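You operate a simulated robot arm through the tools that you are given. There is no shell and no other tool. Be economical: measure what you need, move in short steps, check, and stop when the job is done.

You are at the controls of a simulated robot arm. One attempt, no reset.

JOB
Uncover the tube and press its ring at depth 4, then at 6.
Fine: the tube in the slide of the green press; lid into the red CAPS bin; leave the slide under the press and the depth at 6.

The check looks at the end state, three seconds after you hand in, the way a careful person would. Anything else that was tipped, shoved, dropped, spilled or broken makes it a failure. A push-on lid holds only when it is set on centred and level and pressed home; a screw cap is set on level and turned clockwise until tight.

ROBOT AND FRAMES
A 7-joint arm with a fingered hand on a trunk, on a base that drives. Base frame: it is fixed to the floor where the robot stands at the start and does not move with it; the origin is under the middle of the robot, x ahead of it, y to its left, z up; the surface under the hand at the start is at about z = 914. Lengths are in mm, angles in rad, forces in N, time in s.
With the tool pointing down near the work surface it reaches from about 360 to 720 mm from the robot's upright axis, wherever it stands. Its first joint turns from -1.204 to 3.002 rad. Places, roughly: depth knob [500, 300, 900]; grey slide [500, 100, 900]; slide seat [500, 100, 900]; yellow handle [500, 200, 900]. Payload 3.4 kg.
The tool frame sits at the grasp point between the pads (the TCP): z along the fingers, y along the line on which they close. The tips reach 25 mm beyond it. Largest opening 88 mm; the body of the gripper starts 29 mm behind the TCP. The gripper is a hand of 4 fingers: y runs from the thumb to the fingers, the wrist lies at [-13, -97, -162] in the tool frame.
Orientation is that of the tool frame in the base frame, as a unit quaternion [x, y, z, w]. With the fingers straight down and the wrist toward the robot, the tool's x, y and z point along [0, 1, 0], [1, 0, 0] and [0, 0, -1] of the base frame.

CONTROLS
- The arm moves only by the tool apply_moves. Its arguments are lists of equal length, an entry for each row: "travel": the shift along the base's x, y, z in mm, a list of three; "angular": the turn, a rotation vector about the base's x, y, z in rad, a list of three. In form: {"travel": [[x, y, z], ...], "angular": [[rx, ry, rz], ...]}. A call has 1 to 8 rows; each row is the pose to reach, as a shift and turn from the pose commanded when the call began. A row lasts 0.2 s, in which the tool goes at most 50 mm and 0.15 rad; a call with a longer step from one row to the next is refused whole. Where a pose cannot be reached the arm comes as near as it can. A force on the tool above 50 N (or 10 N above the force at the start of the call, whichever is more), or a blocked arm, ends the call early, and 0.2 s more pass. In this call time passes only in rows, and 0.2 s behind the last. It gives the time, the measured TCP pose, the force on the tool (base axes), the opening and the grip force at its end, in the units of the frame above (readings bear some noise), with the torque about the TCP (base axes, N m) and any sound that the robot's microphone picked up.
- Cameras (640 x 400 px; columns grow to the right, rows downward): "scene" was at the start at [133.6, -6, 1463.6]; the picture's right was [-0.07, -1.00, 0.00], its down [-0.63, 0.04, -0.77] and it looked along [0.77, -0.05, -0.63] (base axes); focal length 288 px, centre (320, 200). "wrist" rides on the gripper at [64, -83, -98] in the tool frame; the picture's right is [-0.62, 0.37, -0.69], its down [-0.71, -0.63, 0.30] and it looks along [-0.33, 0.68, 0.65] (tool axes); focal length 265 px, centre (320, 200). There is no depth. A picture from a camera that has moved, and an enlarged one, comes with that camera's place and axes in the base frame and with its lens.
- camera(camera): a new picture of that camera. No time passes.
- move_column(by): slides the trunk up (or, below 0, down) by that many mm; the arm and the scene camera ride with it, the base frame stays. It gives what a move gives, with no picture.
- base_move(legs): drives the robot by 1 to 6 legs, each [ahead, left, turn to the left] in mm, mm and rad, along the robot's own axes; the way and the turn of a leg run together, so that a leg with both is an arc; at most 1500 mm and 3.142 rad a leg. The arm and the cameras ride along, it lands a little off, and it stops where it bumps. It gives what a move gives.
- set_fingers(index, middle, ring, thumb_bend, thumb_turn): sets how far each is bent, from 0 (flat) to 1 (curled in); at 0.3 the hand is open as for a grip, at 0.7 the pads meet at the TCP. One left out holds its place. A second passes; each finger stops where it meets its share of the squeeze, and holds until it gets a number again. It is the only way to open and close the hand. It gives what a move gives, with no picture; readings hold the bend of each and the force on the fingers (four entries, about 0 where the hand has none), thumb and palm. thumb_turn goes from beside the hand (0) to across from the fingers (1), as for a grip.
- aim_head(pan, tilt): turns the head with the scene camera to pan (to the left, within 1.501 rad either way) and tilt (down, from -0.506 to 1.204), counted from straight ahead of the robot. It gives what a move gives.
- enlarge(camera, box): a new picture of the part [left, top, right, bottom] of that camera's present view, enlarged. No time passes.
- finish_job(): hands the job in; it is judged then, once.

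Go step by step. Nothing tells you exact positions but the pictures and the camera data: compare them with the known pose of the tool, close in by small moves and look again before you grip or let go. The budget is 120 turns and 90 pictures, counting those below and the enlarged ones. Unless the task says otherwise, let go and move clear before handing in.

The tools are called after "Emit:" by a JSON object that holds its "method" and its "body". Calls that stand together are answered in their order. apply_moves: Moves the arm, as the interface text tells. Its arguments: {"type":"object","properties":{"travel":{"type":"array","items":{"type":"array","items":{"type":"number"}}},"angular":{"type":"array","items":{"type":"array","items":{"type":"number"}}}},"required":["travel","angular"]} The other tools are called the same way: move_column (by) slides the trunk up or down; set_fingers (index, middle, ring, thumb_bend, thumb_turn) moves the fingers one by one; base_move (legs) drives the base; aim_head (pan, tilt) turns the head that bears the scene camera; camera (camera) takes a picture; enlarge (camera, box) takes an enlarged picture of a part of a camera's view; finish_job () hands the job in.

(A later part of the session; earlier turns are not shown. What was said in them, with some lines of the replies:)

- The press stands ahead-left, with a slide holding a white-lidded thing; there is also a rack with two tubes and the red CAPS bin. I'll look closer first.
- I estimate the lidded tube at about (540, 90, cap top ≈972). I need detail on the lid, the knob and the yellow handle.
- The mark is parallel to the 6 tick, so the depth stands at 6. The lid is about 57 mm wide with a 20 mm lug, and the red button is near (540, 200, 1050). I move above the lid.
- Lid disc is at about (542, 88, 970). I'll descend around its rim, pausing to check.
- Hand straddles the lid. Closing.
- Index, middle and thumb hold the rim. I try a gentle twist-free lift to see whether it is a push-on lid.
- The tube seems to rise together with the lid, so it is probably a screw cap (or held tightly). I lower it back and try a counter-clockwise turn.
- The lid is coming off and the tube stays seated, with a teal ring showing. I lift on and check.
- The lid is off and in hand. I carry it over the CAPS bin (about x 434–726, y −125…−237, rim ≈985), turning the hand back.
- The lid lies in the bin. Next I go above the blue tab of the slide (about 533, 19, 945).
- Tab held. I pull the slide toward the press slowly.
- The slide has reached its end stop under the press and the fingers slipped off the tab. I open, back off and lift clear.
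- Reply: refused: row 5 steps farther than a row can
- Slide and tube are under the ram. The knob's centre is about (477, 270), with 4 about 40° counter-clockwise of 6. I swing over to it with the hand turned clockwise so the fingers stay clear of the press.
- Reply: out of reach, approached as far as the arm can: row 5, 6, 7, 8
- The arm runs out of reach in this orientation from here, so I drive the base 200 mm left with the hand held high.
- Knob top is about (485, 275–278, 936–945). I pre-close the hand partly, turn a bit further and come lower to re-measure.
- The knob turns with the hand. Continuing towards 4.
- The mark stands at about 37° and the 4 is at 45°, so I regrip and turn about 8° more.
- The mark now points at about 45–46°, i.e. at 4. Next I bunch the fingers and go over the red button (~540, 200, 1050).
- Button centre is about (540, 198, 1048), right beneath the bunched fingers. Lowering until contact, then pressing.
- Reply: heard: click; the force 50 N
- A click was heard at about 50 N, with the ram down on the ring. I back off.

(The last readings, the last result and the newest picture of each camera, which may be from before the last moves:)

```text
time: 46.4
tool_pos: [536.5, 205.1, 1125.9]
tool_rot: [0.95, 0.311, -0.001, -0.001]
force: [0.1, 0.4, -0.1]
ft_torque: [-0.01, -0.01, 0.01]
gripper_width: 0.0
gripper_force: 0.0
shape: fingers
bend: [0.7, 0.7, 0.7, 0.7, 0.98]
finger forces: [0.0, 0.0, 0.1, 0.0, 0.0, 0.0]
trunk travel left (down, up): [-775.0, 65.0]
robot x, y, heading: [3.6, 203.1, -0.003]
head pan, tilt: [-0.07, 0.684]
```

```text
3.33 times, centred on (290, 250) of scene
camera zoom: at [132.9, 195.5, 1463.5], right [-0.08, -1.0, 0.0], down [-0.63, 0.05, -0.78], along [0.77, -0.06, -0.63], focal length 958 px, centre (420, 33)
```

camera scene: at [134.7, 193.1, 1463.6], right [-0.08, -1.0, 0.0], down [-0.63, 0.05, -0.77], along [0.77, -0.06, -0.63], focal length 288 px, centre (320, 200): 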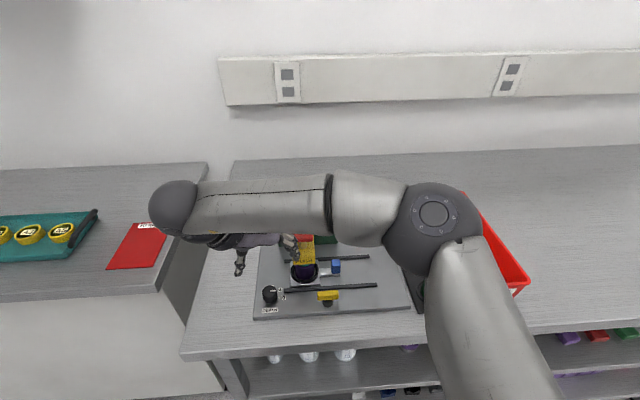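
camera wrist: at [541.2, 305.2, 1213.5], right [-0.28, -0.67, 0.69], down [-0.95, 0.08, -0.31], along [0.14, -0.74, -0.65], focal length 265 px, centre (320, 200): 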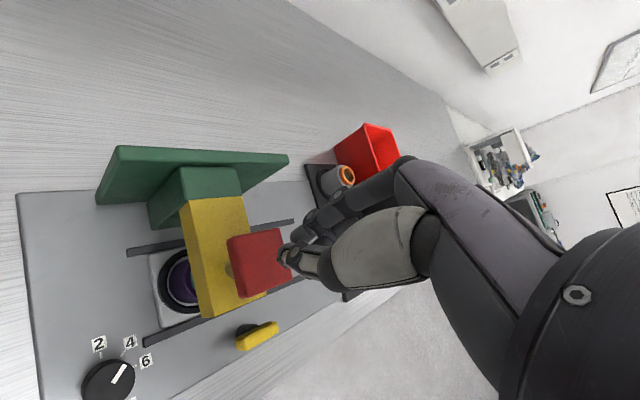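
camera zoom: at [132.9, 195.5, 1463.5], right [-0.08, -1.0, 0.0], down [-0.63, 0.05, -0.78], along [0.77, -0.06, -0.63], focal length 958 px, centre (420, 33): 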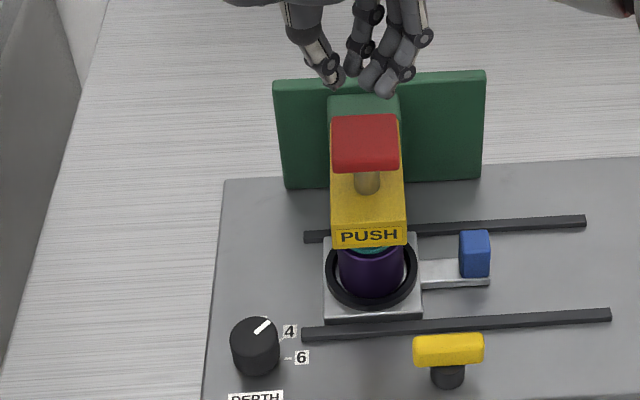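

The button returned and the ring looks lower. Now the knob: I go back, regrip and turn clockwise to 6.

Emit:
{"method": "apply_moves", "body": {"travel": [[-27, 39, 0], [-53, 79, 0], [-53, 79, -40], [-53, 79, -60]], "angular": [[0, 0, 0.1], [0, 0, 0.2], [0, 0, 0.2], [0, 0, 0.2]]}}

Emit:
{"method": "set_fingers", "body": {"index": 0.4, "middle": 0.4, "ring": 0.4, "thumb_bend": 0.4}}

Emit:
{"method": "camera", "body": {"camera": "wrist"}}

```text
time: 47.4
tool_pos: [485.9, 282.1, 1064.8]
tool_rot: [0.914, 0.405, 0.001, -0.001]
force: [0.7, -0.1, -1.4]
ft_torque: [-0.03, 0.03, 0.0]
gripper_width: 0.1
gripper_force: 0.0
shape: fingers
bend: [0.7, 0.7, 0.7, 0.7, 0.98]
finger forces: [0.0, 0.0, 0.0, 0.0, 0.1, 0.0]
trunk travel left (down, up): [-775.0, 65.0]
robot x, y, heading: [3.3, 198.9, -0.012]
head pan, tilt: [-0.07, 0.684]
```

```text
time: 48.4
tool_pos: [486.1, 280.3, 1065.7]
tool_rot: [0.914, 0.405, 0.001, 0.0]
force: [0.1, 0.2, 0.4]
ft_torque: [0.01, -0.02, -0.03]
gripper_width: 63.0
gripper_force: 0.1
shape: fingers
bend: [0.4, 0.4, 0.4, 0.4, 0.98]
finger forces: [0.0, 0.1, 0.0, 0.1, 0.1, 0.1]
trunk travel left (down, up): [-775.0, 65.0]
robot x, y, heading: [1.4, 203.0, -0.009]
head pan, tilt: [-0.07, 0.684]
```

```text
17 pictures are left
camera wrist: at [467.6, 386.3, 1165.4], right [-0.15, -0.71, 0.69], down [-0.95, -0.1, -0.31], along [0.29, -0.7, -0.65], focal length 265 px, centre (320, 200)
```

wrist: 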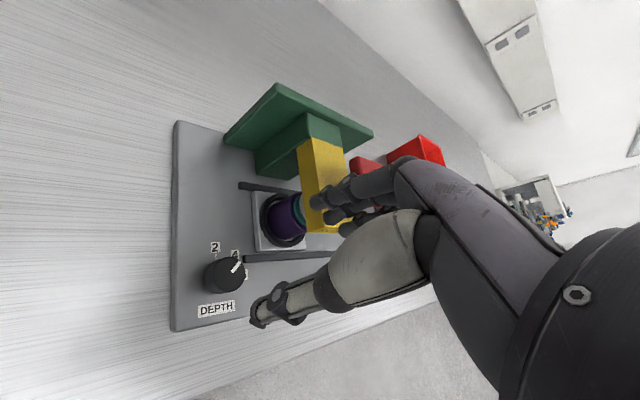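

Emit:
{"method": "apply_moves", "body": {"travel": [[0, -4, -40], [0, -4, -80], [0, -4, -114]], "angular": [[0, 0, 0], [0, 0, 0], [0, 0, 0]]}}

Emit:
{"method": "set_fingers", "body": {"index": 0.68, "thumb_bend": 0.72}}

Emit:
{"method": "apply_moves", "body": {"travel": [[0, 0, 0], [0, 0, 0], [0, 0, 0], [0, 0, 0], [0, 0, 0], [0, 0, 0]], "angular": [[0, 0, -0.13], [0, 0, -0.26], [0, 0, -0.39], [0, 0, -0.52], [0, 0, -0.65], [0, 0, -0.79]]}}

Emit:
{"method": "set_fingers", "body": {"index": 0.4, "thumb_bend": 0.4}}

Emit:
{"method": "apply_moves", "body": {"travel": [[0, 0, 30], [0, 0, 75], [0, 0, 120]], "angular": [[0, 0, 0], [0, 0, 0], [0, 0, 0]]}}

Emit:
{"method": "camera", "body": {"camera": "wrist"}}

Emit:
{"method": "enlarge", "body": {"camera": "scene", "box": [245, 275, 309, 315]}}

```text
time: 49.2
tool_pos: [486.2, 277.1, 951.8]
tool_rot: [0.915, 0.404, 0.001, -0.001]
force: [0.8, 0.0, 0.6]
ft_torque: [0.02, 0.0, 0.0]
gripper_width: 63.0
gripper_force: 0.1
shape: fingers
bend: [0.4, 0.4, 0.4, 0.4, 0.98]
finger forces: [0.0, 0.0, 0.0, 0.0, 0.0, 0.0]
trunk travel left (down, up): [-775.0, 65.0]
robot x, y, heading: [-0.1, 200.6, -0.005]
head pan, tilt: [-0.07, 0.684]
```

```text
time: 50.2
tool_pos: [485.5, 276.3, 951.5]
tool_rot: [0.915, 0.404, 0.001, -0.001]
force: [-0.7, 0.5, -0.7]
ft_torque: [0.04, -0.01, 0.0]
gripper_width: 18.5
gripper_force: 5.8
shape: fingers
bend: [0.59, 0.4, 0.4, 0.64, 0.97]
finger forces: [5.0, 0.0, 0.0, 0.1, 5.7, 0.0]
trunk travel left (down, up): [-775.0, 65.0]
robot x, y, heading: [-0.2, 202.2, -0.008]
head pan, tilt: [-0.07, 0.684]
```

```text
time: 51.6
tool_pos: [488.5, 277.4, 950.2]
tool_rot: [1.0, 0.02, 0.001, 0.0]
force: [0.8, -3.1, 0.7]
ft_torque: [-0.08, 0.0, -0.02]
gripper_width: 18.1
gripper_force: 6.0
shape: fingers
bend: [0.58, 0.4, 0.4, 0.65, 0.97]
finger forces: [7.1, 0.0, 0.0, 0.0, 4.7, 0.0]
trunk travel left (down, up): [-775.0, 65.0]
robot x, y, heading: [-1.6, 203.0, -0.007]
head pan, tilt: [-0.07, 0.684]
```

```text
time: 52.6
tool_pos: [488.9, 276.3, 950.2]
tool_rot: [1.0, 0.022, 0.0, 0.0]
force: [-0.2, 0.0, -0.3]
ft_torque: [0.02, 0.0, -0.02]
gripper_width: 63.0
gripper_force: 0.1
shape: fingers
bend: [0.4, 0.4, 0.4, 0.4, 0.97]
finger forces: [0.0, 0.0, 0.0, 0.0, 0.1, 0.0]
trunk travel left (down, up): [-775.0, 65.0]
robot x, y, heading: [3.5, 202.5, -0.003]
head pan, tilt: [-0.07, 0.684]
```

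```text
time: 53.4
tool_pos: [486.1, 277.6, 1070.3]
tool_rot: [1.0, 0.021, 0.001, -0.001]
force: [0.6, 0.5, -0.2]
ft_torque: [0.0, 0.0, 0.01]
gripper_width: 63.4
gripper_force: 0.1
shape: fingers
bend: [0.4, 0.4, 0.4, 0.4, 0.97]
finger forces: [0.1, 0.0, 0.0, 0.0, 0.1, 0.0]
trunk travel left (down, up): [-775.0, 65.0]
robot x, y, heading: [0.9, 197.4, -0.006]
head pan, tilt: [-0.07, 0.684]
```

```text
16 pictures are left
camera wrist: at [546.1, 365.6, 1170.9], right [-0.6, -0.39, 0.69], down [-0.74, 0.6, -0.31], along [-0.29, -0.7, -0.65], focal length 265 px, centre (320, 200)
```

wrist: 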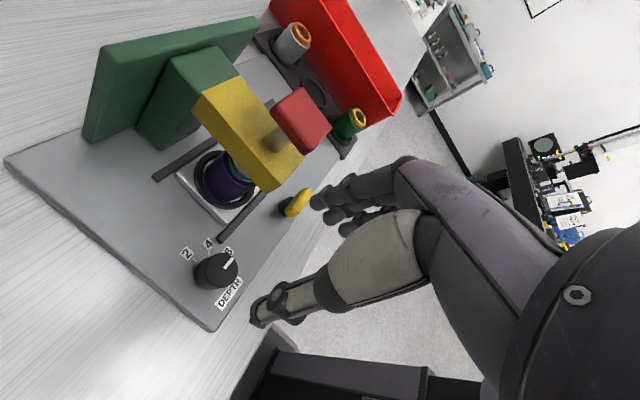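

```text
10.00 times, centred on (277, 295) of scene
camera zoom: at [133.1, 195.5, 1463.7], right [-0.08, -1.0, 0.0], down [-0.63, 0.05, -0.78], along [0.77, -0.06, -0.63], focal length 2875 px, centre (750, -750)
```

zoom: 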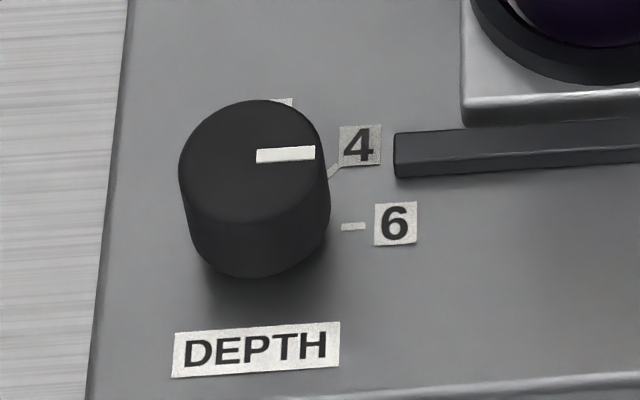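

The mark is back at 6 as at the start. Now the second press.

Emit:
{"method": "set_fingers", "body": {"index": 0.7, "middle": 0.7, "ring": 0.7, "thumb_bend": 0.7}}

Emit:
{"method": "apply_moves", "body": {"travel": [[0, 0, 42], [18, -26, 42], [36, -52, 42], [54, -79, 42]], "angular": [[0, 0, 0.15], [0, 0, 0.3], [0, 0, 0.45], [0, 0, 0.6]]}}

Emit:
{"method": "camera", "body": {"camera": "wrist"}}

```text
time: 54.4
tool_pos: [487.1, 278.3, 1070.9]
tool_rot: [1.0, 0.022, 0.0, 0.0]
force: [0.3, -0.2, 0.5]
ft_torque: [-0.03, -0.03, 0.0]
gripper_width: 0.1
gripper_force: 0.1
shape: fingers
bend: [0.7, 0.7, 0.7, 0.7, 0.97]
finger forces: [0.0, 0.0, 0.0, 0.0, 0.0, 0.0]
trunk travel left (down, up): [-775.0, 65.0]
robot x, y, heading: [1.0, 200.9, -0.004]
head pan, tilt: [-0.07, 0.684]
```

```text
time: 55.4
tool_pos: [538.6, 194.8, 1111.7]
tool_rot: [0.949, 0.317, 0.0, -0.001]
force: [0.0, -1.3, 0.1]
ft_torque: [0.02, 0.04, 0.0]
gripper_width: 0.3
gripper_force: 0.0
shape: fingers
bend: [0.7, 0.7, 0.7, 0.7, 0.97]
finger forces: [0.1, 0.0, 0.1, 0.0, 0.0, 0.0]
trunk travel left (down, up): [-775.0, 65.0]
robot x, y, heading: [-1.1, 200.8, -0.006]
head pan, tilt: [-0.07, 0.684]
```

```text
14 pictures are left
camera wrist: at [539.1, 303.1, 1212.8], right [-0.27, -0.67, 0.69], down [-0.95, 0.07, -0.3], along [0.15, -0.74, -0.66], focal length 265 px, centre (320, 200)
```

wrist: 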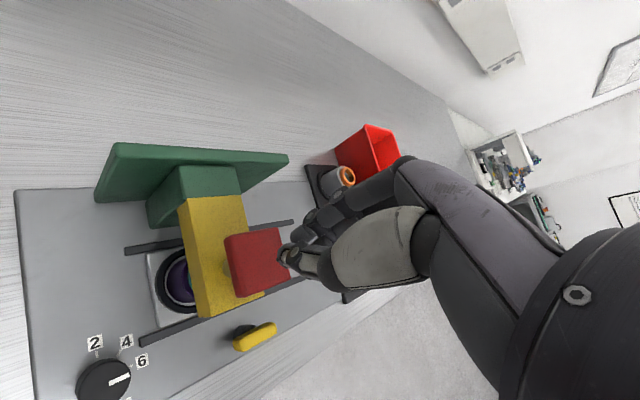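

Emit:
{"method": "apply_moves", "body": {"travel": [[1, 3, -20], [1, 3, -33], [1, 3, -37], [1, 3, -41], [1, 3, -45], [1, 3, -49], [1, 3, -52]], "angular": [[0, 0, 0], [0, 0, 0], [0, 0, 0], [0, 0, 0], [0, 0, 0], [0, 0, 0], [0, 0, 0]]}}

Emit:
{"method": "enlarge", "body": {"camera": "scene", "box": [260, 190, 340, 290]}}

```text
time: 57.0
tool_pos: [542.5, 202.1, 1071.6]
tool_rot: [0.949, 0.315, 0.014, 0.0]
force: [-4.9, 2.9, 26.6]
ft_torque: [0.38, 0.2, 0.11]
gripper_width: 0.0
gripper_force: 13.1
shape: fingers
bend: [0.7, 0.7, 0.7, 0.7, 0.99]
finger forces: [0.0, 0.0, 0.0, 0.0, 26.6, 0.1]
trunk travel left (down, up): [-775.0, 65.0]
robot x, y, heading: [-1.5, 201.7, -0.002]
head pan, tilt: [-0.07, 0.684]
heard: click
stopped in row 7: the force on the tool passed its limit at 53 N (the readings are from after the stop); the commanded pose is now the measured one
```

```text
4.00 times, centred on (300, 240) of scene
camera zoom: at [129.9, 195.9, 1464.0], right [-0.07, -1.0, 0.0], down [-0.63, 0.05, -0.78], along [0.77, -0.06, -0.63], focal length 1150 px, centre (400, 40)
```

zoom: 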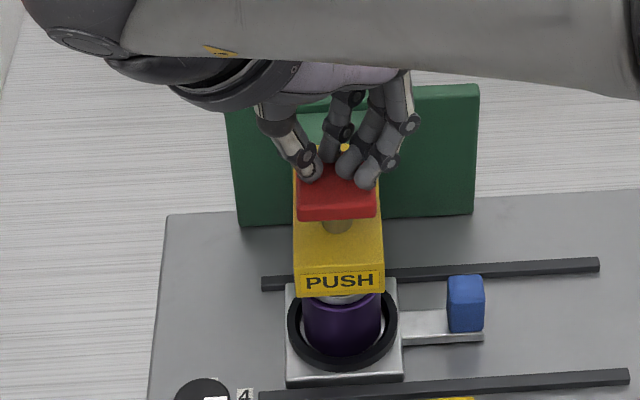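

Second click heard. I lift off and check the ring and everything else.

Emit:
{"method": "apply_moves", "body": {"travel": [[0, 0, 15], [0, 0, 45], [-20, 30, 65], [-40, 65, 65], [-60, 100, 60], [-75, 135, 50]], "angular": [[0, 0, 0], [0, 0, 0], [0, 0, 0], [0, 0, 0], [0, 0, 0], [0, 0, 0]]}}

Emit:
{"method": "camera", "body": {"camera": "wrist"}}

Emit:
{"method": "camera", "body": {"camera": "scene"}}

```text
time: 58.4
tool_pos: [469.2, 336.0, 1116.4]
tool_rot: [0.949, 0.315, 0.008, 0.001]
force: [-0.1, -0.7, -0.4]
ft_torque: [0.03, 0.03, 0.03]
gripper_width: 0.1
gripper_force: 0.0
shape: fingers
bend: [0.7, 0.7, 0.7, 0.7, 0.98]
finger forces: [0.0, 0.1, 0.1, 0.0, 0.0, 0.0]
trunk travel left (down, up): [-775.0, 65.0]
robot x, y, heading: [2.0, 201.4, -0.011]
head pan, tilt: [-0.07, 0.684]
```

```text
12 pictures are left
camera wrist: at [469.5, 442.5, 1216.5], right [-0.29, -0.67, 0.69], down [-0.94, 0.08, -0.32], along [0.16, -0.74, -0.65], focal length 265 px, centre (320, 200)
```

wrist: 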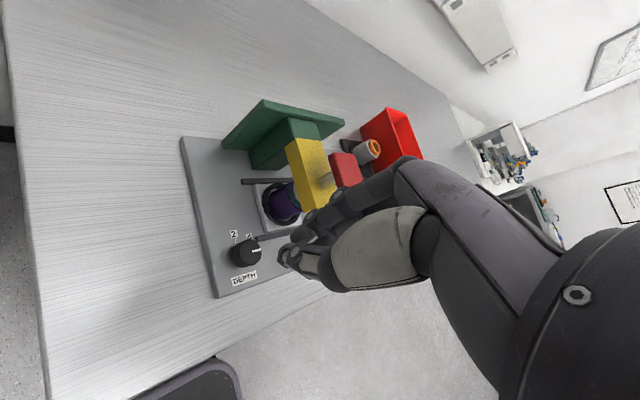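

```text
11 pictures are left
camera scene: at [133.9, 197.3, 1463.7], right [-0.08, -1.0, 0.0], down [-0.63, 0.05, -0.78], along [0.77, -0.06, -0.63], focal length 288 px, centre (320, 200)
```

scene: 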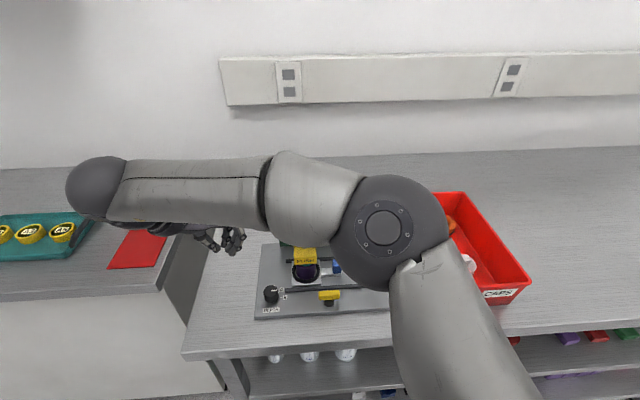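

Emit:
{"method": "enlarge", "body": {"camera": "wrist", "box": [225, 150, 335, 290]}}

Emit:
{"method": "enlarge", "body": {"camera": "scene", "box": [250, 230, 360, 320]}}

```text
2.86 times, centred on (280, 220) of wrist
camera zoom: at [469.5, 442.5, 1216.5], right [-0.29, -0.67, 0.69], down [-0.94, 0.08, -0.32], along [0.16, -0.74, -0.65], focal length 758 px, centre (434, 143)
```

zoom: 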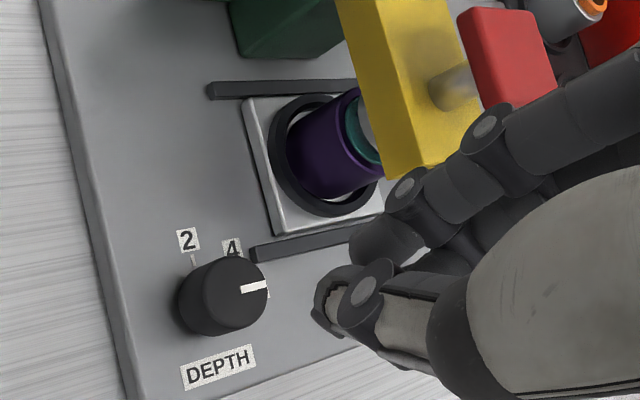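

```text
4.44 times, centred on (305, 275) of scene
camera zoom: at [133.9, 197.3, 1463.7], right [-0.08, -1.0, 0.0], down [-0.63, 0.05, -0.78], along [0.77, -0.06, -0.63], focal length 1278 px, centre (387, -133)
```

zoom: 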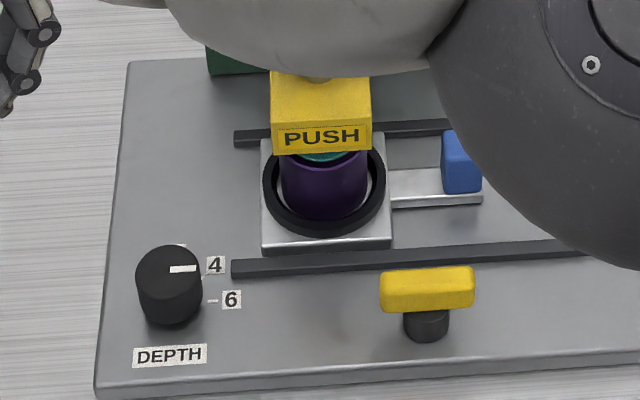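

Emit:
{"method": "finish_job", "body": {}}

```text
The job is handed in.
```

The job is handed in, and as far as the pictures show it met the brief.

- **Lid:** it is off the tube and lying in the red CAPS bin.
- **Tube and slide:** the tube is in the slide, which is pushed to its stop under the green press.
- **Presses:** I pressed the ring at depth 4 and then at 6, with a click each time. The ring sits lower than before, but I could not measure how far it went in.
- **Depth knob:** it is left at 6.
- **Yellow handle:** I never touched it. Nothing I did needed it.
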